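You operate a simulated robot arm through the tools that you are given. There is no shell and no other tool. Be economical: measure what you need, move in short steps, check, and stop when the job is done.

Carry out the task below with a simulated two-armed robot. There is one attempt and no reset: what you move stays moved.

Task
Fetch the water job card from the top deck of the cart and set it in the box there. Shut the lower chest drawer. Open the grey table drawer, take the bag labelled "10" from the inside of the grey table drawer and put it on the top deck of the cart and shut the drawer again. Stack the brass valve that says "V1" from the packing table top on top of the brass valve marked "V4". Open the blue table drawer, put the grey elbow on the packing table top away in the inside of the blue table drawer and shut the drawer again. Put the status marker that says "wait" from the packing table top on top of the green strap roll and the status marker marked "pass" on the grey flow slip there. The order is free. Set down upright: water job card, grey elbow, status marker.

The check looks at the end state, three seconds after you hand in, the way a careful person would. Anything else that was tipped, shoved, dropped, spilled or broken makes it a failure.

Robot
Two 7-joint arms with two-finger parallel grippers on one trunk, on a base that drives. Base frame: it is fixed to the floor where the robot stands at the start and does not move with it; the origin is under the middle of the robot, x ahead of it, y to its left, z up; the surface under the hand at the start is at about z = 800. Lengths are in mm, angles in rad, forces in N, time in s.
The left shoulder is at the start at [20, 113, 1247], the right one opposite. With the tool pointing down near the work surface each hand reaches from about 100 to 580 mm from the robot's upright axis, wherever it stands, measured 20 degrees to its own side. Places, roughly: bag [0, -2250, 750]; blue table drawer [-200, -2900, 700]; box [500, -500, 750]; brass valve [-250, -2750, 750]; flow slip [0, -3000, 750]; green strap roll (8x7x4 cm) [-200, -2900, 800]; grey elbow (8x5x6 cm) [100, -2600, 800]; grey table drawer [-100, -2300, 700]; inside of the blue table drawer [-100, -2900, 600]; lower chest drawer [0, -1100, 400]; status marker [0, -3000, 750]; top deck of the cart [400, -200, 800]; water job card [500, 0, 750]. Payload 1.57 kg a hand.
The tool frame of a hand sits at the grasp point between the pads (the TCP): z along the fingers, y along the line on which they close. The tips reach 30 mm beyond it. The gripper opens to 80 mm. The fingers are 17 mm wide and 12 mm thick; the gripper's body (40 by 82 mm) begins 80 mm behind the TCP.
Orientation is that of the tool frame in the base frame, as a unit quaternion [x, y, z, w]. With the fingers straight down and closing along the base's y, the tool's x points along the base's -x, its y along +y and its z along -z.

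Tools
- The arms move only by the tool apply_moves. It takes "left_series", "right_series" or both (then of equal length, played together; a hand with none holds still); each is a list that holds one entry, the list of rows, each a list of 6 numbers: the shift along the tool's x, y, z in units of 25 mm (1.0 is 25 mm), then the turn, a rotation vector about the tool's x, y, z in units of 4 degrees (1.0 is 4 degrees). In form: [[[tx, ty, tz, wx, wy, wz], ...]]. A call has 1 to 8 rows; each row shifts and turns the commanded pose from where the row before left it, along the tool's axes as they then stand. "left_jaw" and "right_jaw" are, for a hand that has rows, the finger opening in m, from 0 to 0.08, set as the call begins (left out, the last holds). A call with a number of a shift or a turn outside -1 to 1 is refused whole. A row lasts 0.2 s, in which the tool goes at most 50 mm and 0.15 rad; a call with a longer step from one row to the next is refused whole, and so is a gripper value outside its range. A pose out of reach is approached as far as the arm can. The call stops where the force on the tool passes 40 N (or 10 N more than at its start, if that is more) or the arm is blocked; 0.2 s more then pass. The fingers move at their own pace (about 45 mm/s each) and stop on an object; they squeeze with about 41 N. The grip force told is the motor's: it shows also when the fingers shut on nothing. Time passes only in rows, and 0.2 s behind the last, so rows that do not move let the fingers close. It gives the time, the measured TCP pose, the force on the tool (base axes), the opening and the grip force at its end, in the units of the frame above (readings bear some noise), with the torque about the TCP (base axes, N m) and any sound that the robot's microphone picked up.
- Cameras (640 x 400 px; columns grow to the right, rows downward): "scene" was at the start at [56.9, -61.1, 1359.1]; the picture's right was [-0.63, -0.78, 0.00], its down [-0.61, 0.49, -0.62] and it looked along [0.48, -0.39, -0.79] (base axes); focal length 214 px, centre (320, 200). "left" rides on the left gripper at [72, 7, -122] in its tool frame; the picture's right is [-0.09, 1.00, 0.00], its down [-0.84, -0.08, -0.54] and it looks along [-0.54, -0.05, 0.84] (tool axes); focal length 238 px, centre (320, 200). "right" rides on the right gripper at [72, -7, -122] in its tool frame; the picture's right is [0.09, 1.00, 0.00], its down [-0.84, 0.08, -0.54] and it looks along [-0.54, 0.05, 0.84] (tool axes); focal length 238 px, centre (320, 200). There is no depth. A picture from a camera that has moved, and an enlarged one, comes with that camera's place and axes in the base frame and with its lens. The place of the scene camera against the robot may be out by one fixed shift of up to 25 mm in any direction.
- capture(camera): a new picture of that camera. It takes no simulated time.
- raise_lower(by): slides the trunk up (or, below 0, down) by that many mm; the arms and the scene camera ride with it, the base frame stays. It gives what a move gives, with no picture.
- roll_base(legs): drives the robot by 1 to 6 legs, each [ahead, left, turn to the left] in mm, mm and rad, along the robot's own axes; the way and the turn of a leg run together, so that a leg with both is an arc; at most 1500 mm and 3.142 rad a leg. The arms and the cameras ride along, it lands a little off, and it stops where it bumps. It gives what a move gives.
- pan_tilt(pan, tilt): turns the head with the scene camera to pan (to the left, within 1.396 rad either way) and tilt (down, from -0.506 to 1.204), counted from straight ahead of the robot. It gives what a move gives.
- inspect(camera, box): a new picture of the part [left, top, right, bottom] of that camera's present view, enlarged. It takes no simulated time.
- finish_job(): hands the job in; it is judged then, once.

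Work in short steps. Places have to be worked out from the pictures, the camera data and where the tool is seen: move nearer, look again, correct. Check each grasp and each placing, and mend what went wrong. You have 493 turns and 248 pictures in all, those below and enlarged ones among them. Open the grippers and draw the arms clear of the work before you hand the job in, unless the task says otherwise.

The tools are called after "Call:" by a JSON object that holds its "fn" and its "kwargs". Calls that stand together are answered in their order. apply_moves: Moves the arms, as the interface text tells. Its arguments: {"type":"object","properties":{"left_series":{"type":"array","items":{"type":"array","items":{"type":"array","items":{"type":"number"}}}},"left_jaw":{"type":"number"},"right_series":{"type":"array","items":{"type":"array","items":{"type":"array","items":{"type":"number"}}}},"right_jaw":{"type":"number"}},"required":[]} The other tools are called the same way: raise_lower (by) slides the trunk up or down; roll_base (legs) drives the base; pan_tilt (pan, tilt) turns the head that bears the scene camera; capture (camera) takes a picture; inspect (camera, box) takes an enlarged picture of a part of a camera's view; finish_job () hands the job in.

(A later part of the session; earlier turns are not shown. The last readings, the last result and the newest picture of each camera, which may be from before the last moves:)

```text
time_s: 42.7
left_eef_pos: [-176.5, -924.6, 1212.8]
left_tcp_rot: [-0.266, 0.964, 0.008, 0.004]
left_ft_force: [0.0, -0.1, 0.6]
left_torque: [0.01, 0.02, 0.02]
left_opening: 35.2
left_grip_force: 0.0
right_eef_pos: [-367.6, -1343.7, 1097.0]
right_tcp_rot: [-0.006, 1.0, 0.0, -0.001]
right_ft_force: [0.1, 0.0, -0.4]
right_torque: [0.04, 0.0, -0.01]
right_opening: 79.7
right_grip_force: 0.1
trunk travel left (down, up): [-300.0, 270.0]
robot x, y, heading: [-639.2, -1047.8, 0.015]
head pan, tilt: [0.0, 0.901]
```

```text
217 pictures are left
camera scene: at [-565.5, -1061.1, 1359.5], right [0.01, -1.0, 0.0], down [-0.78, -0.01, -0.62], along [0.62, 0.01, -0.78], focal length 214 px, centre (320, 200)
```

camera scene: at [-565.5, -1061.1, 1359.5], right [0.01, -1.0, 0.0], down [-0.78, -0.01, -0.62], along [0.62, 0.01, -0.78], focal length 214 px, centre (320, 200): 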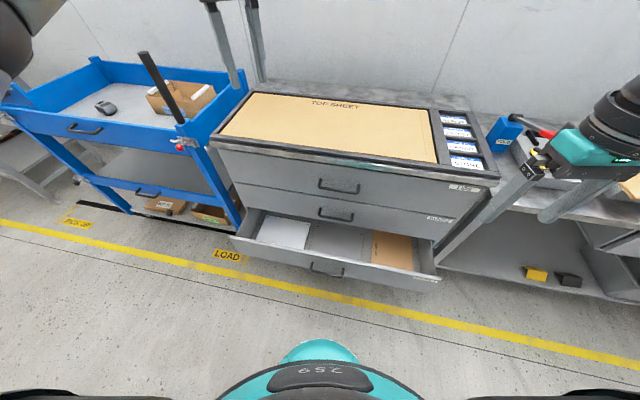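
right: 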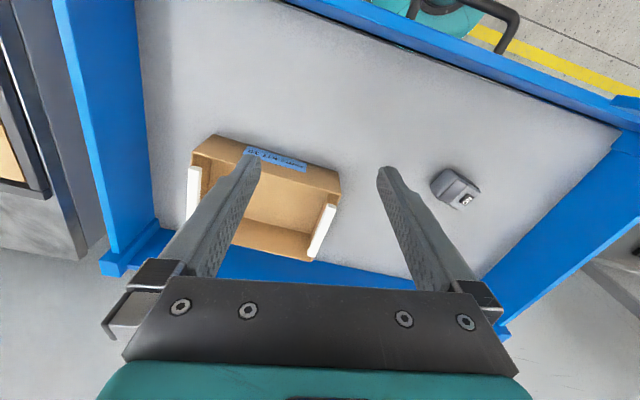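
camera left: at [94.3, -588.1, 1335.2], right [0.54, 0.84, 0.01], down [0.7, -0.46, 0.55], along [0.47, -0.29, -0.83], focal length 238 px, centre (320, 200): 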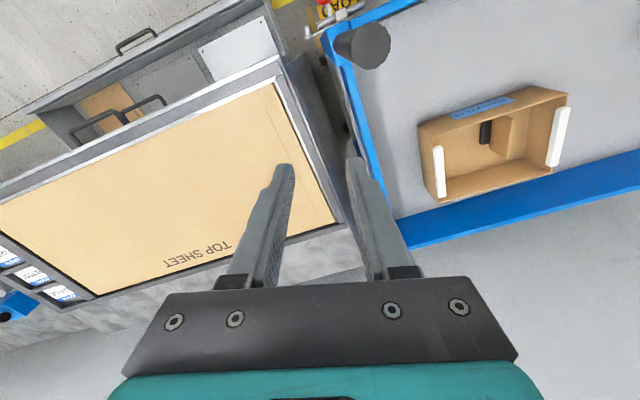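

Clear view: lower drawer open, chest turned about -11°. I pull the left hand back, align the heading to the chest and lower the trunk.

Call:
{"fn": "apply_moves", "kwargs": {"left_series": [[[0.9, 0.5, 0, 0, 0, 0.9], [0.9, 0.5, 0, 0, 0, 0.9], [0.9, 0.5, 0, 0, 0, 0.9], [0.9, 0.5, 0, 0, 0, 0.9], [0.9, 0.5, 0, 0, 0, 0.9], [0.9, 0.5, 0, 0, 0, 0.9]]]}}

Call:
{"fn": "roll_base", "kwargs": {"legs": [[0, 0, -0.2]]}}

Call:
{"fn": "raise_lower", "kwargs": {"by": -250}}

Call:
{"fn": "capture", "kwargs": {"camera": "scene"}}

```text
time_s: 44.1
left_eef_pos: [-328.5, -904.5, 1213.1]
left_tcp_rot: [-0.081, 0.997, 0.009, 0.004]
left_ft_force: [-0.2, -0.7, 0.0]
left_torque: [0.03, -0.02, -0.01]
left_opening: 35.1
left_grip_force: 0.1
right_eef_pos: [-368.8, -1342.5, 1096.1]
right_tcp_rot: [-0.006, 1.0, 0.0, 0.0]
right_ft_force: [0.0, 0.6, 0.2]
right_torque: [0.0, 0.02, 0.02]
right_opening: 79.9
right_grip_force: 0.0
trunk travel left (down, up): [-300.0, 270.0]
robot x, y, heading: [-636.4, -1049.7, 0.012]
head pan, tilt: [0.0, 0.901]
```

```text
time_s: 45.3
left_eef_pos: [-305.9, -970.1, 1212.3]
left_tcp_rot: [0.019, 1.0, 0.009, 0.004]
left_ft_force: [-1.2, 0.3, -0.8]
left_torque: [0.02, 0.01, 0.03]
left_opening: 35.3
left_grip_force: 0.1
right_eef_pos: [-431.6, -1391.2, 1097.7]
right_tcp_rot: [0.094, 0.996, 0.0, 0.0]
right_ft_force: [-0.2, 1.2, 0.5]
right_torque: [-0.01, -0.01, 0.04]
right_opening: 80.0
right_grip_force: 0.1
trunk travel left (down, up): [-300.0, 270.0]
robot x, y, heading: [-641.8, -1049.8, -0.188]
head pan, tilt: [0.0, 0.901]
```

```text
time_s: 47.8
left_eef_pos: [-306.3, -969.8, 960.7]
left_tcp_rot: [0.019, 1.0, 0.008, 0.004]
left_ft_force: [0.2, 0.0, 0.0]
left_torque: [0.01, -0.02, -0.01]
left_opening: 34.9
left_grip_force: 0.0
right_eef_pos: [-431.8, -1390.9, 848.0]
right_tcp_rot: [0.093, 0.996, 0.0, 0.0]
right_ft_force: [-0.7, 0.1, 0.1]
right_torque: [-0.02, 0.01, -0.04]
right_opening: 80.3
right_grip_force: 0.1
trunk travel left (down, up): [-50.0, 520.0]
robot x, y, heading: [-640.2, -1046.7, -0.191]
head pan, tilt: [0.0, 0.901]
```

```text
216 pictures are left
camera scene: at [-567.0, -1078.2, 1109.6], right [-0.19, -0.98, 0.0], down [-0.77, 0.15, -0.62], along [0.61, -0.12, -0.78], focal length 214 px, centre (320, 200)
```

scene: 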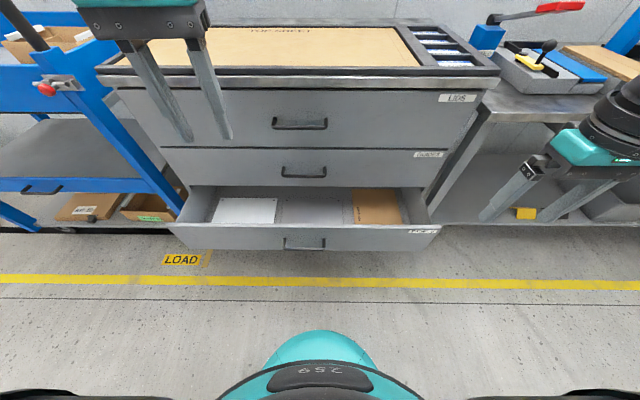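

Aligned. Drawer front is at about x≈-235, z≈375–555, centre y≈-1090. I close the left gripper, shift it to the centre line and pitch it so its tips point ahead.

Call:
{"fn": "apply_moves", "kwargs": {"left_series": [[[0, 0, 0, 0, 0, 0.75], [0, 0, 0, 0, 0, 0.75], [0, 0, 0, 0, 0, 0.75], [0, -1, 0, 0, 0, 0], [0, -1, 0, 0, 0, 0], [0, -1, 0, 0, 0, 0], [0, -1, 0, 0, 0, 0]]], "left_jaw": 0}}

Call:
{"fn": "apply_moves", "kwargs": {"left_series": [[[0, 0, 1, 0, -1, 0], [0, 0, 1, 0, -1, 0], [0, 0, 1, 0, -1, 0], [0, 0, 1, 0, -1, 0], [0.3, 0, 1, 0, -1, 0], [0.4, 0, 1, 0, -1, 0], [0.5, 0, 1, 0, -1, 0], [0.6, 0, 1, 0, -1, 0]]]}}

```text
time_s: 49.4
left_eef_pos: [-325.7, -1067.1, 961.1]
left_tcp_rot: [0.097, 0.995, 0.009, 0.003]
left_ft_force: [0.6, 0.0, 0.4]
left_torque: [-0.02, 0.01, 0.03]
left_opening: 0.2
left_grip_force: 21.1
right_eef_pos: [-432.2, -1391.5, 845.5]
right_tcp_rot: [0.094, 0.996, -0.001, 0.0]
right_ft_force: [0.8, -0.1, -0.3]
right_torque: [0.01, -0.01, 0.0]
right_opening: 80.0
right_grip_force: 0.0
trunk travel left (down, up): [-50.0, 520.0]
robot x, y, heading: [-636.3, -1048.8, -0.189]
head pan, tilt: [0.0, 0.901]
```

```text
time_s: 51.2
left_eef_pos: [-317.7, -1066.3, 751.0]
left_tcp_rot: [0.096, 0.956, -0.019, 0.278]
left_ft_force: [-0.1, -0.3, -0.1]
left_torque: [-0.01, -0.01, 0.02]
left_opening: 0.0
left_grip_force: 21.6
right_eef_pos: [-432.9, -1391.2, 848.6]
right_tcp_rot: [0.095, 0.995, 0.001, 0.001]
right_ft_force: [-0.2, 0.0, 0.2]
right_torque: [0.03, -0.02, -0.03]
right_opening: 80.1
right_grip_force: 0.1
trunk travel left (down, up): [-50.0, 520.0]
robot x, y, heading: [-638.1, -1047.5, -0.187]
head pan, tilt: [0.0, 0.901]
```

Call:
{"fn": "apply_moves", "kwargs": {"left_series": [[[0.53, 0, 0.85, 0, -1, 0], [0.58, 0, 0.81, 0, -1, 0], [0.64, 0, 0.77, 0, -1, 0], [0.69, 0, 0.72, 0, 0, 0], [0.69, 0, 0.72, 0, 0, 0], [0.69, 0, 0.72, 0, 0, 0], [0.69, 0, 0.72, 0, 0, 0], [0.69, 0, 0.72, 0, 0, 0]]]}}

Call:
{"fn": "capture", "kwargs": {"camera": "scene"}}

Call:
{"fn": "capture", "kwargs": {"camera": "left"}}

```text
time_s: 53.0
left_eef_pos: [-313.8, -1075.2, 561.4]
left_tcp_rot: [0.093, 0.922, -0.026, 0.375]
left_ft_force: [0.5, 0.6, -0.4]
left_torque: [0.02, -0.01, -0.01]
left_opening: 0.3
left_grip_force: 21.8
left hand out of reach, approached as far as the arm can: row 7, 8
right_eef_pos: [-432.1, -1391.1, 847.8]
right_tcp_rot: [0.094, 0.996, 0.0, 0.0]
right_ft_force: [-0.8, 0.2, -0.1]
right_torque: [0.0, -0.01, 0.02]
right_opening: 79.8
right_grip_force: 0.0
trunk travel left (down, up): [-50.0, 520.0]
robot x, y, heading: [-641.8, -1051.2, -0.185]
head pan, tilt: [0.0, 0.901]
```

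```text
215 pictures are left
camera scene: at [-567.0, -1078.2, 1109.5], right [-0.19, -0.98, 0.0], down [-0.77, 0.15, -0.62], along [0.61, -0.12, -0.78], focal length 214 px, centre (320, 200)
```

scene: 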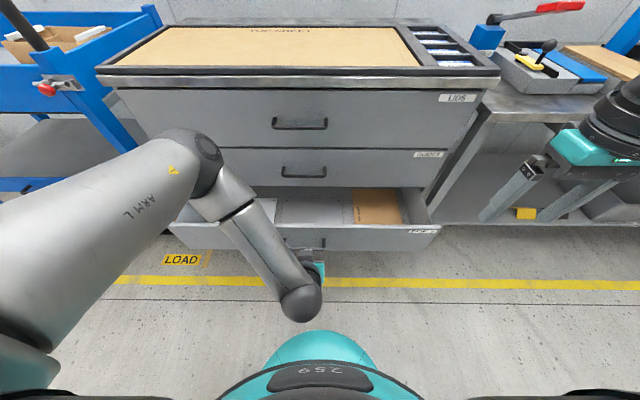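

```text
214 pictures are left
camera left: at [-446.4, -1044.6, 599.3], right [0.25, 0.96, 0.09], down [0.2, -0.14, 0.97], along [0.95, -0.23, -0.23], focal length 238 px, centre (320, 200)
```

left: 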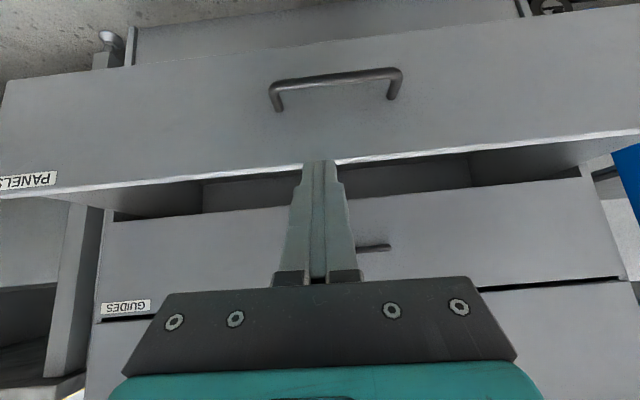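

The left camera shows the drawer front top edge at z≈506, handle ≈430. I lower the trunk the last 45 mm and move the hand a bit further down.

Call:
{"fn": "raise_lower", "kwargs": {"by": -48}}

Call:
{"fn": "apply_moves", "kwargs": {"left_series": [[[0.69, 0, 0.72, 0, 1, 0], [0.6, 0, 0.8, 0, 1, 0], [0, 0, 0, 0, 0, 0]]]}}

Call:
{"fn": "capture", "kwargs": {"camera": "left"}}

```text
time_s: 53.9
left_eef_pos: [-314.4, -1077.4, 513.7]
left_tcp_rot: [0.093, 0.922, -0.026, 0.375]
left_ft_force: [0.3, 1.2, -0.9]
left_torque: [0.0, -0.01, -0.02]
left_opening: 0.0
left_grip_force: 21.8
right_eef_pos: [-433.1, -1390.9, 799.9]
right_tcp_rot: [0.094, 0.996, 0.0, 0.0]
right_ft_force: [0.4, 0.0, 0.6]
right_torque: [-0.02, 0.0, -0.03]
right_opening: 80.1
right_grip_force: 0.0
trunk travel left (down, up): [-2.0, 568.0]
robot x, y, heading: [-638.9, -1048.6, -0.189]
head pan, tilt: [0.0, 0.901]
```

```text
time_s: 54.7
left_eef_pos: [-313.9, -1074.8, 463.1]
left_tcp_rot: [0.095, 0.946, -0.021, 0.309]
left_ft_force: [0.4, 0.4, 0.5]
left_torque: [0.0, -0.02, -0.02]
left_opening: 0.0
left_grip_force: 21.3
right_eef_pos: [-432.3, -1391.4, 799.0]
right_tcp_rot: [0.094, 0.996, 0.001, 0.0]
right_ft_force: [-0.8, -0.8, -0.3]
right_torque: [0.0, -0.01, -0.02]
right_opening: 79.9
right_grip_force: 0.1
trunk travel left (down, up): [-2.0, 568.0]
robot x, y, heading: [-641.7, -1046.0, -0.187]
head pan, tilt: [0.0, 0.901]
```

```text
213 pictures are left
camera left: at [-438.2, -1045.5, 520.4], right [0.26, 0.96, 0.08], down [0.33, -0.16, 0.93], along [0.91, -0.22, -0.36], focal length 238 px, centre (320, 200)
```

left: 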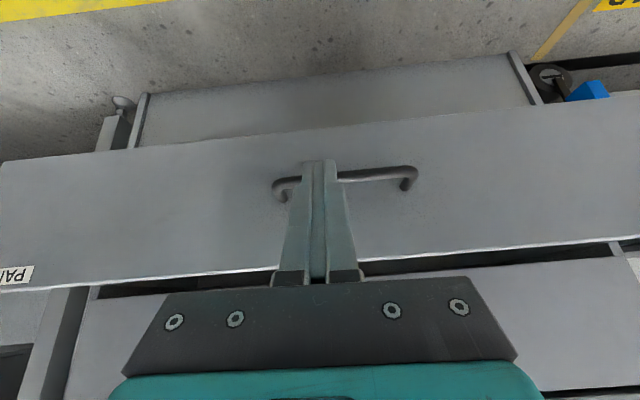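

Tips are level with the handle; I raise 28 mm, then push forward along the chest normal.

Call:
{"fn": "apply_moves", "kwargs": {"left_series": [[[-0.66, 0, -0.9, 0, 0, 0], [-0.6, 0, 0.44, 0, 0, 0], [-0.6, 0, 0.44, 0, 0, 0], [-0.5, 0, 0.36, 0, 0, 0]]]}}

Call:
{"fn": "apply_moves", "kwargs": {"left_series": [[[-0.6, 0, 0.44, 0, 0, 0], [-0.6, 0, 0.44, 0, 0, 0], [-0.6, 0, 0.44, 0, 0, 0], [-0.6, 0, 0.44, 0, 0, 0]]]}}

Call:
{"fn": "capture", "kwargs": {"camera": "left"}}

```text
time_s: 55.7
left_eef_pos: [-261.1, -1085.1, 491.0]
left_tcp_rot: [0.094, 0.946, -0.019, 0.31]
left_ft_force: [0.1, 0.7, -0.6]
left_torque: [-0.02, 0.02, 0.01]
left_opening: 0.0
left_grip_force: 21.4
right_eef_pos: [-432.4, -1391.8, 799.2]
right_tcp_rot: [0.094, 0.996, 0.0, 0.0]
right_ft_force: [-1.0, 0.0, -0.6]
right_torque: [0.01, 0.02, 0.0]
right_opening: 79.9
right_grip_force: 0.0
trunk travel left (down, up): [-2.0, 568.0]
robot x, y, heading: [-640.9, -1048.6, -0.191]
head pan, tilt: [0.0, 0.901]
```

```text
time_s: 56.7
left_eef_pos: [-187.5, -1100.5, 491.1]
left_tcp_rot: [0.094, 0.946, -0.018, 0.31]
left_ft_force: [-0.1, 0.4, 0.0]
left_torque: [-0.02, -0.03, 0.02]
left_opening: 0.0
left_grip_force: 21.7
right_eef_pos: [-432.4, -1391.0, 800.5]
right_tcp_rot: [0.094, 0.996, 0.0, 0.0]
right_ft_force: [-0.2, -0.7, 0.1]
right_torque: [-0.05, -0.01, -0.01]
right_opening: 80.2
right_grip_force: 0.1
trunk travel left (down, up): [-2.0, 568.0]
robot x, y, heading: [-639.6, -1052.2, -0.19]
head pan, tilt: [0.0, 0.901]
```

```text
212 pictures are left
camera left: at [-313.3, -1070.5, 547.9], right [0.26, 0.96, 0.08], down [0.33, -0.16, 0.93], along [0.91, -0.22, -0.36], focal length 238 px, centre (320, 200)
```

left: 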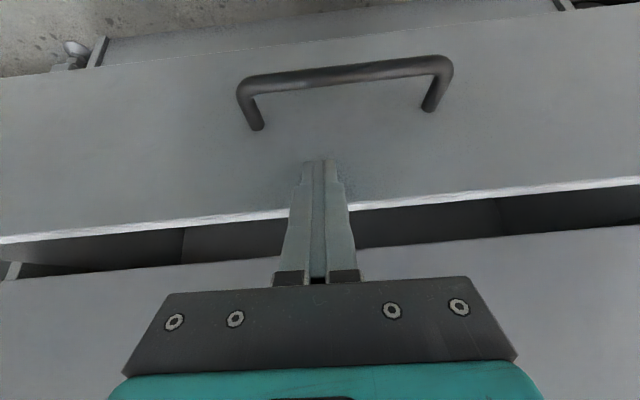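

Tips are on the front between the handle and the top edge. I push on.

Call:
{"fn": "apply_moves", "kwargs": {"left_series": [[[-0.4, 0, 0.29, 0, 0, 0], [-0.4, 0, 0.29, 0, 0, 0], [-0.4, 0, 0.29, 0, 0, 0], [-0.4, 0, 0.29, 0, 0, 0], [-0.4, 0, 0.29, 0, 0, 0], [-0.4, 0, 0.29, 0, 0, 0], [-0.4, 0, 0.29, 0, 0, 0], [-0.4, 0, 0.29, 0, 0, 0]]]}}

Call:
{"fn": "capture", "kwargs": {"camera": "left"}}

```text
time_s: 58.5
left_eef_pos: [-90.5, -1120.0, 492.8]
left_tcp_rot: [0.094, 0.946, -0.019, 0.309]
left_ft_force: [0.4, -0.2, 0.3]
left_torque: [-0.01, 0.02, 0.02]
left_opening: 0.0
left_grip_force: 21.3
right_eef_pos: [-432.0, -1391.2, 800.3]
right_tcp_rot: [0.094, 0.996, 0.0, 0.0]
right_ft_force: [-1.0, 0.3, 0.1]
right_torque: [-0.04, 0.02, -0.01]
right_opening: 80.0
right_grip_force: 0.1
trunk travel left (down, up): [-2.0, 568.0]
robot x, y, heading: [-638.8, -1052.0, -0.188]
head pan, tilt: [0.0, 0.901]
```

```text
211 pictures are left
camera left: at [-216.3, -1089.2, 549.4], right [0.26, 0.96, 0.08], down [0.33, -0.16, 0.93], along [0.91, -0.22, -0.36], focal length 238 px, centre (320, 200)
```

left: 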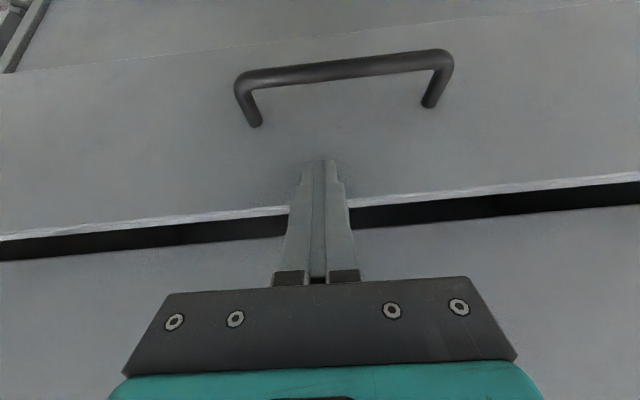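

The drawer slides in freely. I keep pushing until it stops.

Call:
{"fn": "apply_moves", "kwargs": {"left_series": [[[-0.4, 0, 0.29, 0, 0, 0], [-0.4, 0, 0.29, 0, 0, 0], [-0.3, 0, 0.22, 0, 0, 0], [-0.3, 0, 0.22, 0, 0, 0], [-0.2, 0, 0.15, 0, 0, 0], [-0.2, 0, 0.15, 0, 0, 0], [-0.2, 0, 0.15, 0, 0, 0], [-0.2, 0, 0.15, 0, 0, 0]]]}}

Call:
{"fn": "capture", "kwargs": {"camera": "left"}}

```text
time_s: 60.3
left_eef_pos: [-44.3, -1129.1, 492.8]
left_tcp_rot: [0.095, 0.946, -0.02, 0.308]
left_ft_force: [-20.4, 4.3, 5.0]
left_torque: [0.22, 0.22, 0.01]
left_opening: 0.1
left_grip_force: 21.5
left hand out of reach, approached as far as the arm can: row 6, 7, 8
right_eef_pos: [-433.3, -1390.3, 800.4]
right_tcp_rot: [0.095, 0.996, 0.0, 0.0]
right_ft_force: [0.2, 0.2, 0.0]
right_torque: [0.0, -0.01, 0.04]
right_opening: 79.9
right_grip_force: 0.0
trunk travel left (down, up): [-2.0, 568.0]
robot x, y, heading: [-640.0, -1049.5, -0.193]
head pan, tilt: [0.0, 0.901]
```

```text
210 pictures are left
camera left: at [-170.7, -1098.9, 548.4], right [0.26, 0.96, 0.08], down [0.33, -0.16, 0.93], along [0.91, -0.22, -0.36], focal length 238 px, centre (320, 200)
```

left: 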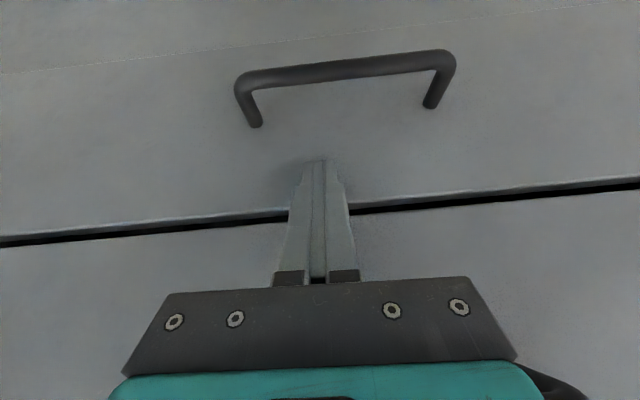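

20 N resistance: it seems shut. I draw back, and check flushness.

Call:
{"fn": "apply_moves", "kwargs": {"left_series": [[[0.8, 0, -0.58, 0, 0, 0], [0.8, 0, -0.58, 0, 0, 0], [0.8, 0, -0.58, 0, 0, 0], [0.8, 0, -0.58, 0, 0, 0], [0.8, 0, -0.58, 0, 0, 0], [0.8, 0, -0.58, 0, 0, 0], [0.8, 0, -0.58, 0, 0, 0], [0.8, 0, -0.58, 0, 0, 0]]]}}

Call:
{"fn": "capture", "kwargs": {"camera": "left"}}

Call:
{"fn": "capture", "kwargs": {"camera": "scene"}}

```text
time_s: 62.1
left_eef_pos: [-237.4, -1090.8, 491.6]
left_tcp_rot: [0.094, 0.946, -0.019, 0.309]
left_ft_force: [-0.7, 0.6, -0.5]
left_torque: [-0.01, 0.02, -0.02]
left_opening: 0.0
left_grip_force: 21.7
right_eef_pos: [-432.2, -1391.4, 799.7]
right_tcp_rot: [0.093, 0.996, 0.0, 0.001]
right_ft_force: [0.7, -0.5, -1.1]
right_torque: [0.01, 0.04, 0.02]
right_opening: 80.1
right_grip_force: 0.0
trunk travel left (down, up): [-2.0, 568.0]
robot x, y, heading: [-639.2, -1048.3, -0.192]
head pan, tilt: [0.0, 0.901]
```

```text
209 pictures are left
camera left: at [-363.0, -1061.4, 548.4], right [0.26, 0.96, 0.08], down [0.33, -0.16, 0.93], along [0.91, -0.22, -0.36], focal length 238 px, centre (320, 200)
```

left: 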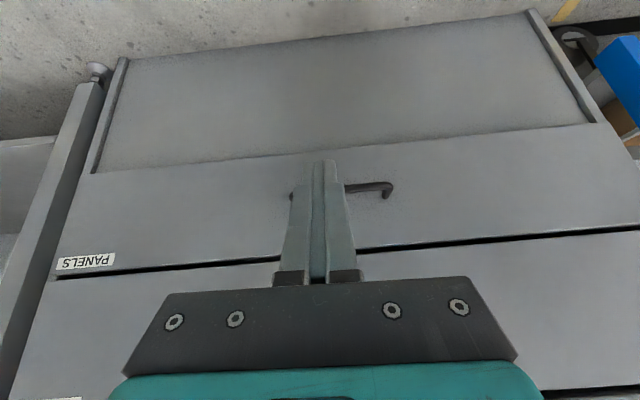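

```text
208 pictures are left
camera scene: at [-567.0, -1078.2, 1061.5], right [-0.19, -0.98, 0.0], down [-0.77, 0.15, -0.62], along [0.61, -0.12, -0.78], focal length 214 px, centre (320, 200)
```

scene: 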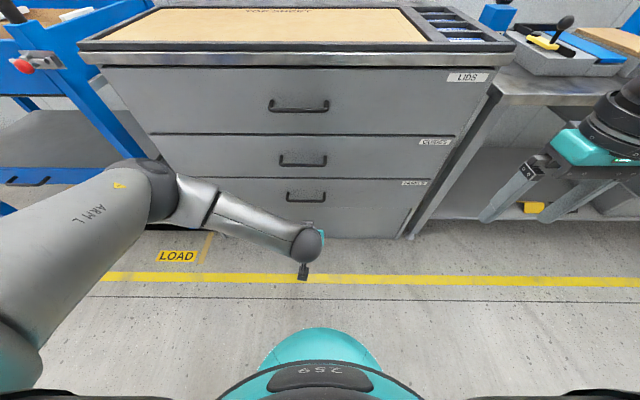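

Lower drawer is shut flush. I raise the trunk, straighten the left hand and look toward the packing table.

Call:
{"fn": "raise_lower", "kwargs": {"by": 300}}

Call:
{"fn": "apply_moves", "kwargs": {"left_series": [[[0.6, 0, -0.9, 0, 1, 0], [0.5, 0, -0.9, 0, 1, 0], [0.4, 0, -1, 0, 1, 0], [0.3, 0, -1, 0, 1, 0], [0.2, 0, -1, 0, 1, 0], [0, 0, -1, 0, 1, 0], [0, 0, -1, 0, 1, 0], [0, 0, -1, 0, 1, 0]]], "left_jaw": 0.08}}

Call:
{"fn": "pan_tilt", "kwargs": {"pan": -0.9, "tilt": 0.5}}

Call:
{"fn": "capture", "kwargs": {"camera": "scene"}}

```text
time_s: 65.1
left_eef_pos: [-235.9, -1091.6, 791.2]
left_tcp_rot: [0.094, 0.946, -0.019, 0.31]
left_ft_force: [0.0, 0.3, 0.0]
left_torque: [0.01, 0.02, -0.02]
left_opening: 0.1
left_grip_force: 20.8
right_eef_pos: [-432.9, -1391.6, 1100.7]
right_tcp_rot: [0.095, 0.996, 0.0, 0.0]
right_ft_force: [-0.7, -0.3, -0.1]
right_torque: [-0.04, 0.04, 0.01]
right_opening: 80.1
right_grip_force: 0.0
trunk travel left (down, up): [-302.0, 268.0]
robot x, y, heading: [-637.8, -1049.1, -0.191]
head pan, tilt: [0.0, 0.901]
```

```text
time_s: 66.9
left_eef_pos: [-349.6, -1073.4, 945.7]
left_tcp_rot: [0.096, 0.995, 0.008, 0.036]
left_ft_force: [-0.5, -0.6, -0.2]
left_torque: [-0.04, 0.01, -0.04]
left_opening: 80.0
left_grip_force: 0.0
right_eef_pos: [-432.7, -1392.1, 1100.5]
right_tcp_rot: [0.095, 0.995, 0.0, 0.0]
right_ft_force: [0.3, -0.4, 0.5]
right_torque: [0.0, 0.0, -0.02]
right_opening: 80.1
right_grip_force: 0.1
trunk travel left (down, up): [-302.0, 268.0]
robot x, y, heading: [-640.1, -1045.7, -0.184]
head pan, tilt: [0.0, 0.901]
```

```text
time_s: 68.1
left_eef_pos: [-349.5, -1071.8, 945.0]
left_tcp_rot: [0.096, 0.995, 0.008, 0.037]
left_ft_force: [-0.8, -0.1, -0.7]
left_torque: [-0.03, -0.01, 0.01]
left_opening: 80.1
left_grip_force: 0.1
right_eef_pos: [-432.2, -1391.7, 1099.2]
right_tcp_rot: [0.094, 0.996, 0.0, -0.001]
right_ft_force: [0.7, -0.2, 0.8]
right_torque: [-0.01, -0.01, -0.02]
right_opening: 79.8
right_grip_force: 0.0
trunk travel left (down, up): [-302.0, 268.0]
robot x, y, heading: [-639.0, -1050.7, -0.187]
head pan, tilt: [-0.901, 0.499]
```

```text
207 pictures are left
camera scene: at [-598.9, -1144.7, 1395.4], right [-0.89, -0.46, 0.0], down [-0.22, 0.42, -0.88], along [0.41, -0.78, -0.48], focal length 214 px, centre (320, 200)
```

scene: 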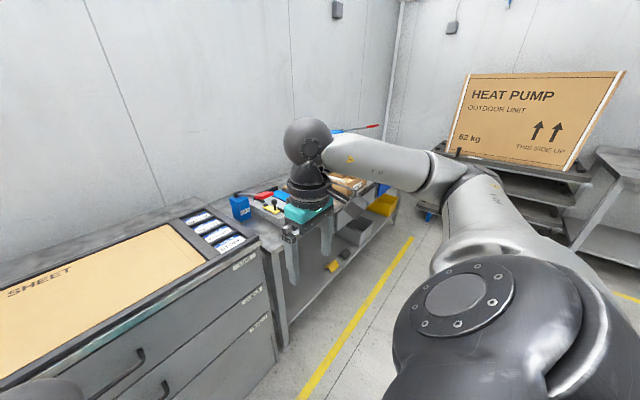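

I drive right along the benches about 1100 mm, then look again.

Call:
{"fn": "roll_base", "kwargs": {"legs": [[-60, -1100, 0]]}}

Call:
{"fn": "pan_tilt", "kwargs": {"pan": -0.4, "tilt": 0.7}}

Call:
{"fn": "capture", "kwargs": {"camera": "scene"}}

```text
time_s: 73.8
left_eef_pos: [-610.2, -2134.8, 946.0]
left_tcp_rot: [0.095, 0.995, 0.008, 0.037]
left_ft_force: [1.0, -0.1, -0.3]
left_torque: [-0.04, -0.01, 0.03]
left_opening: 79.9
left_grip_force: 0.1
right_eef_pos: [-692.6, -2455.7, 1098.9]
right_tcp_rot: [0.092, 0.996, 0.0, 0.0]
right_ft_force: [-0.6, -0.1, -0.1]
right_torque: [0.01, -0.01, -0.02]
right_opening: 80.0
right_grip_force: 0.1
trunk travel left (down, up): [-302.0, 268.0]
robot x, y, heading: [-899.3, -2111.2, -0.187]
head pan, tilt: [-0.901, 0.499]
```

```text
time_s: 74.7
left_eef_pos: [-611.0, -2133.7, 945.3]
left_tcp_rot: [0.094, 0.995, 0.008, 0.036]
left_ft_force: [-0.6, 0.8, 0.3]
left_torque: [-0.02, 0.0, 0.0]
left_opening: 79.7
left_grip_force: 0.0
right_eef_pos: [-692.9, -2453.3, 1098.3]
right_tcp_rot: [0.093, 0.996, 0.0, 0.001]
right_ft_force: [0.7, 0.9, -0.4]
right_torque: [0.01, 0.03, 0.02]
right_opening: 80.2
right_grip_force: 0.2
trunk travel left (down, up): [-302.0, 268.0]
robot x, y, heading: [-901.4, -2111.0, -0.184]
head pan, tilt: [-0.4, 0.7]
```

```text
206 pictures are left
camera scene: at [-831.6, -2174.6, 1377.7], right [-0.55, -0.83, 0.0], down [-0.54, 0.36, -0.77], along [0.64, -0.42, -0.64], focal length 214 px, centre (320, 200)
```

scene: 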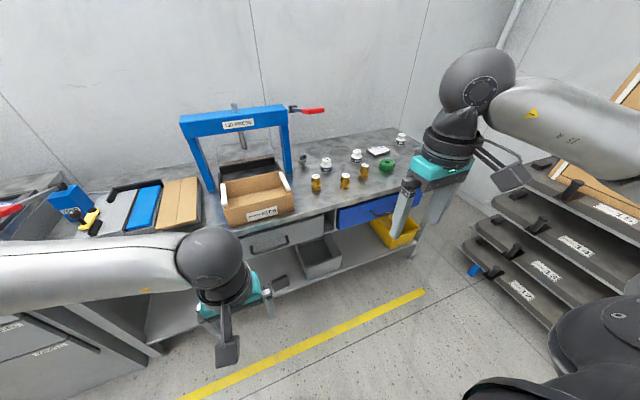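

Call:
{"fn": "inspect", "kwargs": {"camera": "scene", "box": [160, 90, 440, 300]}}

Call:
{"fn": "inspect", "kwargs": {"camera": "scene", "box": [290, 120, 420, 200]}}

```text
1.90 times, centred on (300, 195) of scene
camera zoom: at [-831.6, -2174.6, 1377.7], right [-0.55, -0.83, 0.0], down [-0.54, 0.36, -0.77], along [0.64, -0.42, -0.64], focal length 408 px, centre (358, 210)
```

zoom: 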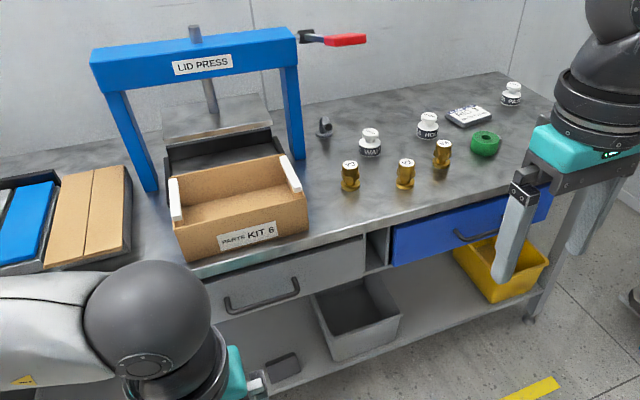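

```text
4.92 times, centred on (355, 160) of scene
camera zoom: at [-831.6, -2174.6, 1377.7], right [-0.55, -0.83, 0.0], down [-0.54, 0.36, -0.77], along [0.64, -0.42, -0.64], focal length 1056 px, centre (148, 397)
```

zoom: 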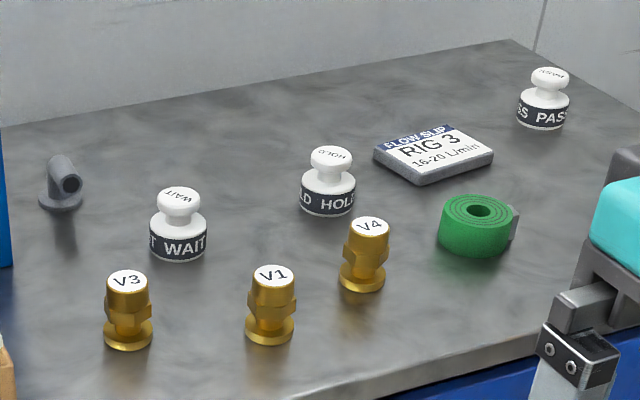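

I can read everything: V3, V1, V4, WAIT, HOLD, PASS, the slip, roll and elbow. I drive right in front of that stretch first, keep distance, and look again.

Call:
{"fn": "roll_base", "kwargs": {"legs": [[100, -540, -0.06]]}}

Call:
{"fn": "pan_tilt", "kwargs": {"pan": 0, "tilt": 0.8}}

Call:
{"fn": "capture", "kwargs": {"camera": "scene"}}

```text
time_s: 77.8
left_eef_pos: [-631.5, -2704.0, 945.5]
left_tcp_rot: [0.127, 0.991, 0.006, 0.037]
left_ft_force: [1.3, 0.5, -1.1]
left_torque: [0.02, 0.0, -0.01]
left_opening: 79.8
left_grip_force: 0.0
right_eef_pos: [-734.8, -3016.3, 1099.0]
right_tcp_rot: [0.125, 0.992, -0.001, 0.0]
right_ft_force: [0.8, 0.2, 0.2]
right_torque: [0.01, -0.02, 0.03]
right_opening: 80.1
right_grip_force: 0.0
trunk travel left (down, up): [-302.0, 268.0]
robot x, y, heading: [-920.4, -2661.6, -0.247]
head pan, tilt: [-0.4, 0.7]
```

```text
time_s: 78.7
left_eef_pos: [-631.4, -2703.4, 944.7]
left_tcp_rot: [0.127, 0.991, 0.006, 0.037]
left_ft_force: [-0.2, -0.2, -0.9]
left_torque: [0.01, 0.01, -0.02]
left_opening: 79.8
left_grip_force: 0.1
right_eef_pos: [-734.3, -3016.3, 1100.1]
right_tcp_rot: [0.125, 0.992, 0.0, 0.0]
right_ft_force: [0.0, -0.4, -0.8]
right_torque: [-0.01, -0.04, 0.03]
right_opening: 80.1
right_grip_force: 0.1
trunk travel left (down, up): [-302.0, 268.0]
robot x, y, heading: [-916.4, -2660.5, -0.245]
head pan, tilt: [0.0, 0.799]
```

```text
203 pictures are left
camera scene: at [-843.2, -2698.0, 1369.4], right [-0.25, -0.97, 0.0], down [-0.69, 0.18, -0.7], along [0.68, -0.17, -0.72], focal length 214 px, centre (320, 200)
```

scene: 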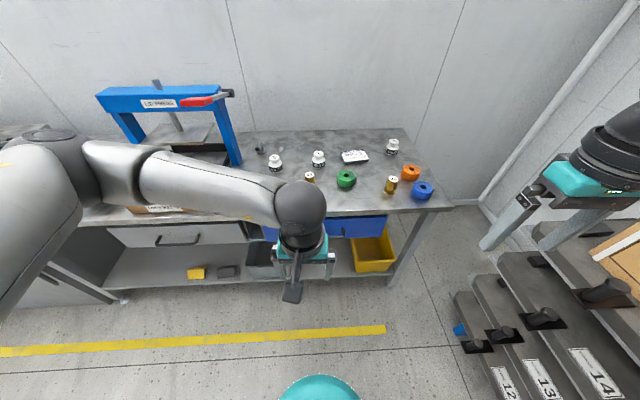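

Table heading is about -0.18. I turn to that and drive ahead 235 mm, so the axis is about 330 mm from the table edge.

Call:
{"fn": "roll_base", "kwargs": {"legs": [[0, 0, 0.065], [235, 0, 0]]}}

Call:
{"fn": "apply_moves", "kwargs": {"left_series": [[[0, 1, -1, 0, 0, 0], [0, 1, -1, 0, 0, 0], [0, 1, -1, 0, 0, 0], [0, 1, -1, 0, 0, 0], [0, 1, -1, 0, 0, 0], [0, 1, -1, 0, 0, 0]]]}}

Call:
{"fn": "capture", "kwargs": {"camera": "scene"}}

```text
time_s: 80.9
left_eef_pos: [-399.9, -2729.8, 944.6]
left_tcp_rot: [0.095, 0.995, 0.008, 0.036]
left_ft_force: [-0.3, -0.1, 0.0]
left_torque: [-0.01, 0.07, 0.01]
left_opening: 80.3
left_grip_force: 0.0
right_eef_pos: [-483.5, -3048.4, 1099.3]
right_tcp_rot: [0.093, 0.996, -0.001, -0.001]
right_ft_force: [-0.1, -0.6, -0.4]
right_torque: [0.01, 0.01, 0.0]
right_opening: 80.2
right_grip_force: 0.0
trunk travel left (down, up): [-302.0, 268.0]
robot x, y, heading: [-691.6, -2704.5, -0.186]
head pan, tilt: [0.0, 0.799]
```

```text
time_s: 82.3
left_eef_pos: [-383.5, -2582.9, 1099.3]
left_tcp_rot: [0.095, 0.995, 0.007, 0.036]
left_ft_force: [0.5, 0.2, -0.4]
left_torque: [-0.01, 0.02, -0.02]
left_opening: 80.1
left_grip_force: 0.1
right_eef_pos: [-483.1, -3047.3, 1099.3]
right_tcp_rot: [0.094, 0.996, 0.0, 0.0]
right_ft_force: [0.1, -0.3, 0.2]
right_torque: [-0.05, -0.02, 0.02]
right_opening: 80.2
right_grip_force: 0.1
trunk travel left (down, up): [-302.0, 268.0]
robot x, y, heading: [-692.2, -2701.5, -0.186]
head pan, tilt: [0.0, 0.799]
```

```text
202 pictures are left
camera scene: at [-613.5, -2734.9, 1369.5], right [-0.19, -0.98, 0.0], down [-0.7, 0.13, -0.7], along [0.69, -0.13, -0.72], focal length 214 px, centre (320, 200)
```

scene: 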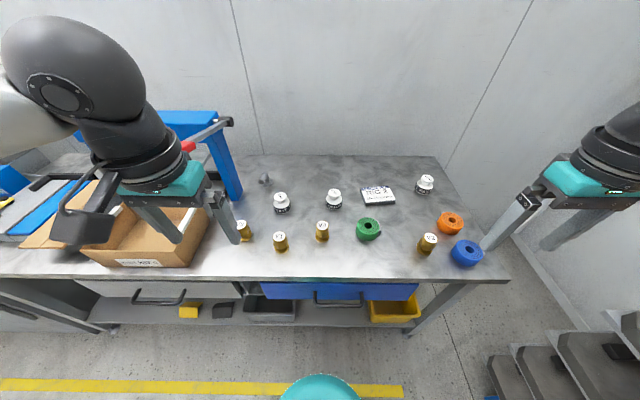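

I bring the left hand over V1 to measure it with the hand camera.

Call:
{"fn": "apply_moves", "kwargs": {"left_series": [[[0, 0, 0, 0, 1, 0], [0, -0.9, 0, 0, 0, 0], [-0.9, -0.9, 0.4, 0, 0, 0], [-0.9, -0.9, 0.8, 0, 0, 0], [-0.9, -0.8, 0.8, 0, 0, 0], [-0.9, 0, 1, 0, 0, 0], [-0.85, 0, 1, 0, 0, 0], [0, 0, 0, 0, 0, 0]]]}}

Call:
{"fn": "capture", "kwargs": {"camera": "left"}}

```text
time_s: 84.1
left_eef_pos: [-290.5, -2687.0, 998.1]
left_tcp_rot: [0.095, 0.995, 0.011, 0.002]
left_ft_force: [0.2, -0.3, 0.4]
left_torque: [-0.01, 0.03, -0.01]
left_opening: 80.2
left_grip_force: 0.0
right_eef_pos: [-483.8, -3046.5, 1099.5]
right_tcp_rot: [0.094, 0.996, 0.0, 0.0]
right_ft_force: [0.2, -0.9, 0.5]
right_torque: [0.02, 0.01, -0.01]
right_opening: 80.2
right_grip_force: 0.0
trunk travel left (down, up): [-302.0, 268.0]
robot x, y, heading: [-689.0, -2706.9, -0.189]
head pan, tilt: [0.0, 0.799]
```

```text
201 pictures are left
camera left: at [-359.5, -2669.9, 1118.8], right [0.28, 0.96, 0.02], down [0.8, -0.25, 0.54], along [0.53, -0.13, -0.84], focal length 238 px, centre (320, 200)
```

left: 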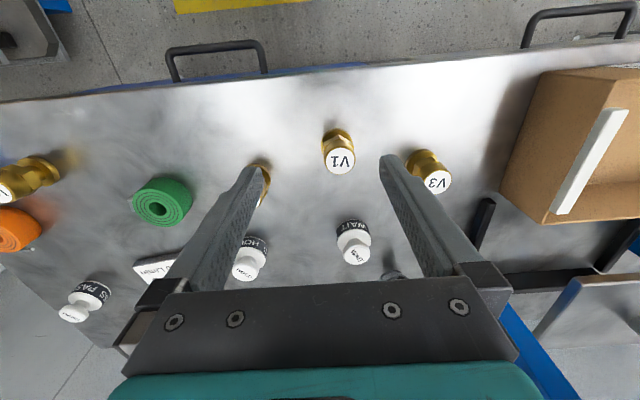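

Call:
{"fn": "inspect", "kwargs": {"camera": "left", "box": [260, 90, 460, 215]}}

```text
3.20 times, centred on (360, 152) of left
camera zoom: at [-359.5, -2669.9, 1118.8], right [0.28, 0.96, 0.02], down [0.8, -0.25, 0.54], along [0.53, -0.13, -0.84], focal length 763 px, centre (192, 352)
```

zoom: 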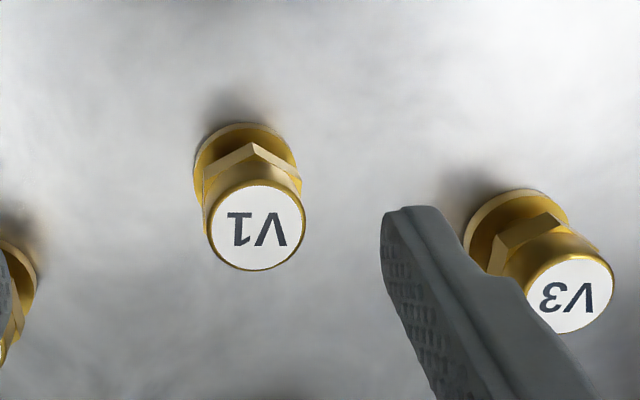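

V1 stands at about (-239,-2671), top z≈854, cap ⌀34. I move over it at z≈920.

Call:
{"fn": "apply_moves", "kwargs": {"left_series": [[[-0.95, 0.5, 0.6, 0, 0, 0], [-0.95, 0.5, 0.8, 0, 0, 0], [0, 0, 0.8, 0, 0, 0], [0, 0, 0.9, 0, 0, 0], [0, 0, 0, 0, 0, 0]]]}}

Call:
{"fn": "capture", "kwargs": {"camera": "left"}}

```text
time_s: 85.3
left_eef_pos: [-244.0, -2672.8, 922.0]
left_tcp_rot: [0.096, 0.995, 0.012, 0.005]
left_ft_force: [-0.1, -0.7, -1.0]
left_torque: [0.01, -0.01, 0.0]
left_opening: 79.9
left_grip_force: 0.1
right_eef_pos: [-489.1, -3049.5, 1100.6]
right_tcp_rot: [0.093, 0.996, 0.001, 0.004]
right_ft_force: [0.0, -0.7, -0.8]
right_torque: [-0.02, -0.02, 0.03]
right_opening: 80.0
right_grip_force: 0.1
trunk travel left (down, up): [-302.0, 268.0]
robot x, y, heading: [-691.4, -2703.7, -0.187]
head pan, tilt: [0.0, 0.799]
```

```text
199 pictures are left
camera left: at [-314.0, -2654.0, 1044.5], right [0.28, 0.96, 0.02], down [0.8, -0.25, 0.54], along [0.53, -0.13, -0.84], focal length 238 px, centre (320, 200)
```

left: 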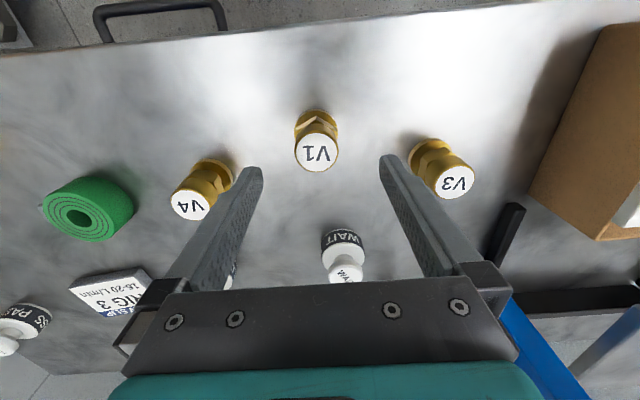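

Well centred. I lower to z≈848 and grip V1.

Call:
{"fn": "apply_moves", "kwargs": {"left_series": [[[0, 0, 0.8, 0, 0, 0], [0, 0, 0.8, 0, 0, 0], [0, 0, 0.8, 0, 0, 0], [0, 0, 0.55, 0, 0, 0], [0, 0, 0, 0, 0, 0]]]}}

Call:
{"fn": "capture", "kwargs": {"camera": "left"}}

```text
time_s: 86.5
left_eef_pos: [-242.2, -2669.0, 847.9]
left_tcp_rot: [0.095, 0.995, 0.011, 0.002]
left_ft_force: [0.2, 0.0, -0.3]
left_torque: [0.02, -0.01, 0.04]
left_opening: 80.2
left_grip_force: 0.0
right_eef_pos: [-486.5, -3047.4, 1100.6]
right_tcp_rot: [0.093, 0.996, 0.001, 0.001]
right_ft_force: [-0.5, 0.3, 0.0]
right_torque: [0.01, 0.0, 0.02]
right_opening: 80.0
right_grip_force: 0.2
trunk travel left (down, up): [-302.0, 268.0]
robot x, y, heading: [-686.6, -2702.6, -0.186]
head pan, tilt: [0.0, 0.799]
```

```text
198 pictures are left
camera left: at [-311.0, -2651.7, 969.8], right [0.28, 0.96, 0.02], down [0.8, -0.25, 0.54], along [0.53, -0.13, -0.84], focal length 238 px, centre (320, 200)
```

left: 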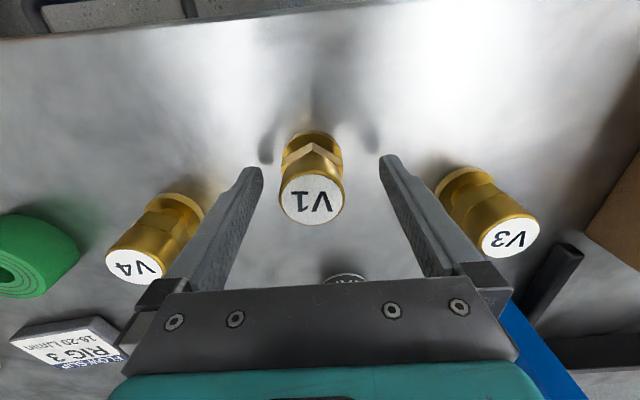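

V1's cap top is just above the TCP, 4–5 mm to the tool's -y side. I correct and close.

Call:
{"fn": "apply_moves", "kwargs": {"left_series": [[[0, -0.18, 0, 0, 0, 0], [0, 0, 0, 0, 0, 0]]]}}

Call:
{"fn": "apply_moves", "kwargs": {"left_series": [[[0, 0, 0, 0, 0, 0], [0, 0, 0, 0, 0, 0], [0, 0, 0, 0, 0, 0], [0, 0, 0, 0, 0, 0]]], "left_jaw": 0.02}}

Call:
{"fn": "capture", "kwargs": {"camera": "left"}}

```text
time_s: 87.1
left_eef_pos: [-239.7, -2673.8, 847.8]
left_tcp_rot: [0.094, 0.996, 0.011, 0.004]
left_ft_force: [-0.3, -0.4, -0.4]
left_torque: [-0.01, -0.01, -0.02]
left_opening: 80.2
left_grip_force: 0.1
right_eef_pos: [-484.2, -3046.6, 1099.7]
right_tcp_rot: [0.093, 0.996, 0.0, 0.001]
right_ft_force: [-0.1, -0.1, -0.3]
right_torque: [-0.01, -0.02, -0.04]
right_opening: 80.0
right_grip_force: 0.1
trunk travel left (down, up): [-302.0, 268.0]
robot x, y, heading: [-690.0, -2706.4, -0.184]
head pan, tilt: [0.0, 0.799]
```

```text
time_s: 88.1
left_eef_pos: [-239.7, -2673.5, 848.0]
left_tcp_rot: [0.095, 0.995, 0.011, 0.003]
left_ft_force: [-0.1, 0.0, 2.7]
left_torque: [-0.1, 0.07, -0.02]
left_opening: 37.4
left_grip_force: 26.9
right_eef_pos: [-484.2, -3048.1, 1099.9]
right_tcp_rot: [0.093, 0.996, 0.0, 0.0]
right_ft_force: [1.3, 0.6, 0.6]
right_torque: [-0.02, 0.0, -0.04]
right_opening: 79.9
right_grip_force: 0.1
trunk travel left (down, up): [-302.0, 268.0]
robot x, y, heading: [-687.7, -2707.4, -0.189]
head pan, tilt: [0.0, 0.799]
```

```text
197 pictures are left
camera left: at [-309.4, -2656.3, 969.4], right [0.28, 0.96, 0.02], down [0.8, -0.25, 0.54], along [0.53, -0.13, -0.84], focal length 238 px, centre (320, 200)
```

left: 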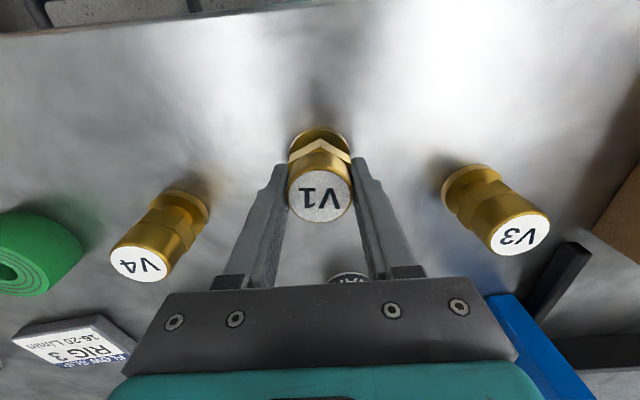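

Gripped. V4's cap is at about (-226,-2803). I lift V1 120 mm and re-measure V4.

Call:
{"fn": "apply_moves", "kwargs": {"left_series": [[[0, 0, -0.5, 0, 0, 0], [0, 0, -1, 0, 0, 0], [0, 0, -1, 0, 0, 0], [0, 0, -1, 0, 0, 0], [0, 0, -1, 0, 0, 0], [0, -1, -0.5, 0, 0, 0], [0, -1, 0, 0, 0, 0], [0, 0, 0, 0, 0, 0]]]}}

Call:
{"fn": "capture", "kwargs": {"camera": "left"}}

```text
time_s: 89.9
left_eef_pos: [-248.8, -2723.7, 970.4]
left_tcp_rot: [0.095, 0.995, 0.012, 0.002]
left_ft_force: [0.5, -0.2, -1.3]
left_torque: [0.0, -0.01, 0.0]
left_opening: 37.0
left_grip_force: 41.3
right_eef_pos: [-483.5, -3047.7, 1100.2]
right_tcp_rot: [0.093, 0.996, 0.0, 0.0]
right_ft_force: [-1.6, 0.4, -0.3]
right_torque: [-0.01, -0.01, 0.0]
right_opening: 80.2
right_grip_force: 0.0
trunk travel left (down, up): [-302.0, 268.0]
robot x, y, heading: [-696.1, -2704.2, -0.189]
head pan, tilt: [0.0, 0.799]
```

```text
196 pictures are left
camera left: at [-318.5, -2707.0, 1092.6], right [0.28, 0.96, 0.02], down [0.8, -0.24, 0.54], along [0.53, -0.13, -0.84], focal length 238 px, centre (320, 200)
```

left: 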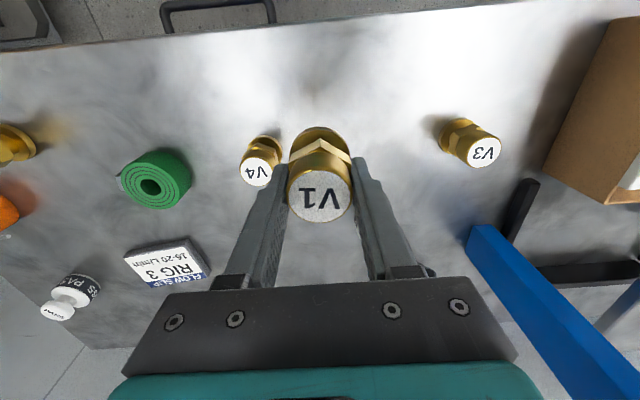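

Call:
{"fn": "apply_moves", "kwargs": {"left_series": [[[-0.5, -0.95, 0, 0, 0, 0], [-0.5, -0.95, 0, 0, 0, 0], [-0.51, -0.96, 0, 0, 0, 0], [0, 0, 0.8, 0, 0, 0], [0, 0, 0.6, 0, 0, 0], [0, 0, 0, 0, 0, 0]]]}}

Call:
{"fn": "inspect", "kwargs": {"camera": "scene", "box": [240, 150, 400, 280]}}

Call:
{"fn": "capture", "kwargs": {"camera": "left"}}

```text
time_s: 91.3
left_eef_pos: [-224.6, -2801.3, 931.7]
left_tcp_rot: [0.094, 0.995, 0.011, 0.002]
left_ft_force: [0.2, 0.5, -2.1]
left_torque: [-0.05, 0.0, 0.0]
left_opening: 37.1
left_grip_force: 41.4
right_eef_pos: [-482.6, -3046.5, 1099.0]
right_tcp_rot: [0.093, 0.996, 0.001, 0.0]
right_ft_force: [0.8, -0.4, 0.0]
right_torque: [0.01, -0.03, 0.0]
right_opening: 80.0
right_grip_force: 0.0
trunk travel left (down, up): [-302.0, 268.0]
robot x, y, heading: [-690.8, -2706.2, -0.182]
head pan, tilt: [0.0, 0.799]
```

```text
3.08 times, centred on (320, 215) of scene
camera zoom: at [-613.1, -2735.3, 1369.4], right [-0.19, -0.98, 0.0], down [-0.7, 0.13, -0.7], along [0.69, -0.13, -0.72], focal length 660 px, centre (320, 154)
```

zoom: 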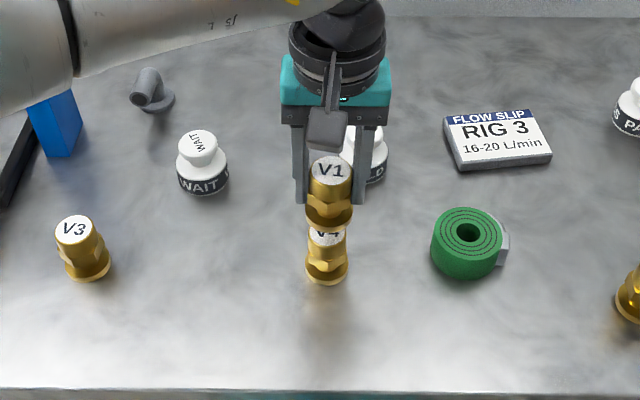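

```text
194 pictures are left
camera left: at [-294.6, -2784.1, 1054.7], right [0.28, 0.96, 0.02], down [0.8, -0.25, 0.54], along [0.52, -0.13, -0.84], focal length 238 px, centre (320, 200)
```

left: 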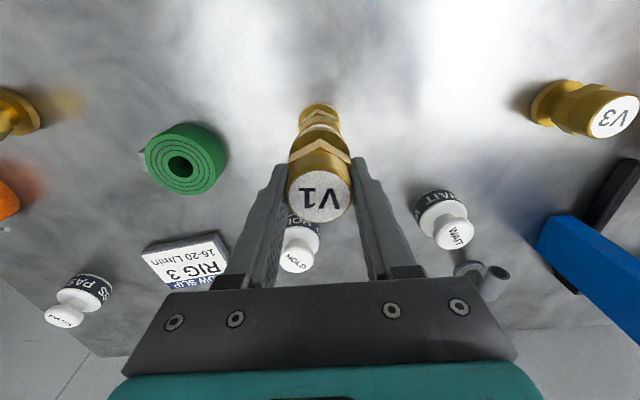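

Alignment over V4 looks right in both views. I lower gently to contact (~z 912).

Call:
{"fn": "apply_moves", "kwargs": {"left_series": [[[0, 0, 0.2, 0, 0, 0], [0, 0, 0.2, 0, 0, 0], [0, 0, 0.16, 0, 0, 0], [0, 0, 0, 0, 0, 0]]]}}

```text
time_s: 92.3
left_eef_pos: [-224.9, -2801.0, 918.3]
left_tcp_rot: [0.094, 0.995, 0.011, 0.002]
left_ft_force: [-0.4, -0.2, -2.6]
left_torque: [0.01, -0.01, -0.04]
left_opening: 36.8
left_grip_force: 41.1
right_eef_pos: [-483.7, -3046.2, 1099.3]
right_tcp_rot: [0.094, 0.996, -0.001, 0.001]
right_ft_force: [-0.2, -0.1, -0.2]
right_torque: [-0.02, 0.01, 0.0]
right_opening: 80.0
right_grip_force: 0.1
trunk travel left (down, up): [-302.0, 268.0]
robot x, y, heading: [-691.8, -2702.3, -0.188]
head pan, tilt: [0.0, 0.799]
```

Call:
{"fn": "apply_moves", "kwargs": {"left_series": [[[0, 0, 0.08, 0, 0, 0], [0, 0, 0.08, 0, 0, 0], [0, 0, 0.08, 0, 0, 0], [0, 0, 0, 0, 0, 0]]]}}

```text
time_s: 93.3
left_eef_pos: [-224.7, -2800.4, 912.2]
left_tcp_rot: [0.095, 0.995, 0.011, 0.002]
left_ft_force: [-0.5, 0.1, -2.0]
left_torque: [0.01, -0.01, 0.0]
left_opening: 36.9
left_grip_force: 40.5
right_eef_pos: [-482.8, -3047.3, 1099.8]
right_tcp_rot: [0.094, 0.996, 0.0, 0.001]
right_ft_force: [0.0, -0.5, 0.3]
right_torque: [0.01, 0.0, -0.02]
right_opening: 79.9
right_grip_force: 0.1
trunk travel left (down, up): [-302.0, 268.0]
robot x, y, heading: [-688.9, -2703.0, -0.187]
head pan, tilt: [0.0, 0.799]
```

Call:
{"fn": "apply_moves", "kwargs": {"left_series": [[[0, 0, 0.08, 0, 0, 0], [0, 0, 0.08, 0, 0, 0], [0, 0, 0, 0, 0, 0]]]}}

Call:
{"fn": "inspect", "kwargs": {"camera": "scene", "box": [290, 180, 370, 260]}}

```text
time_s: 94.1
left_eef_pos: [-225.0, -2801.7, 909.1]
left_tcp_rot: [0.095, 0.995, 0.011, 0.002]
left_ft_force: [0.4, 0.4, -1.6]
left_torque: [0.01, -0.02, 0.03]
left_opening: 36.9
left_grip_force: 40.5
right_eef_pos: [-482.8, -3047.3, 1099.5]
right_tcp_rot: [0.094, 0.996, 0.0, 0.001]
right_ft_force: [0.0, -0.5, 0.4]
right_torque: [0.0, -0.01, 0.02]
right_opening: 79.9
right_grip_force: 0.2
trunk travel left (down, up): [-302.0, 268.0]
robot x, y, heading: [-689.2, -2702.6, -0.187]
head pan, tilt: [0.0, 0.799]
```

```text
5.00 times, centred on (330, 220) of scene
camera zoom: at [-613.1, -2735.3, 1369.4], right [-0.19, -0.98, 0.0], down [-0.7, 0.13, -0.7], along [0.69, -0.13, -0.72], focal length 1072 px, centre (270, 100)
```

zoom: 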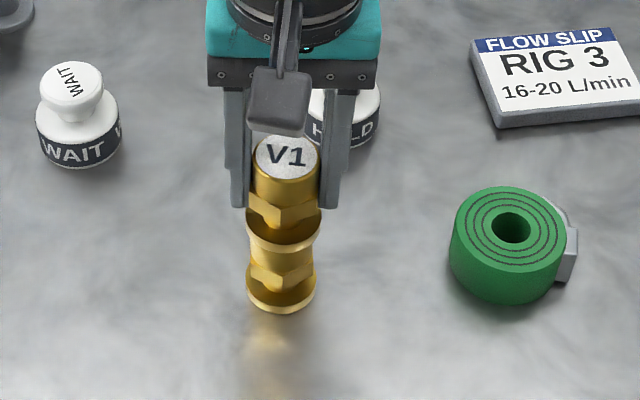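

Call:
{"fn": "apply_moves", "kwargs": {"left_series": [[[0, 0, 0.08, 0, 0, 0], [0, 0, 0.08, 0, 0, 0], [0, 0, 0, 0, 0, 0]]]}}

```text
time_s: 94.9
left_eef_pos: [-224.7, -2801.2, 907.7]
left_tcp_rot: [0.095, 0.995, 0.01, 0.003]
left_ft_force: [-0.2, 1.3, 13.2]
left_torque: [-0.17, 0.09, -0.01]
left_opening: 37.3
left_grip_force: 40.9
right_eef_pos: [-484.7, -3045.3, 1099.2]
right_tcp_rot: [0.094, 0.996, 0.0, 0.0]
right_ft_force: [0.0, 1.1, 0.3]
right_torque: [-0.02, -0.01, -0.03]
right_opening: 79.8
right_grip_force: 0.1
trunk travel left (down, up): [-302.0, 268.0]
robot x, y, heading: [-686.4, -2706.2, -0.189]
head pan, tilt: [0.0, 0.799]
```

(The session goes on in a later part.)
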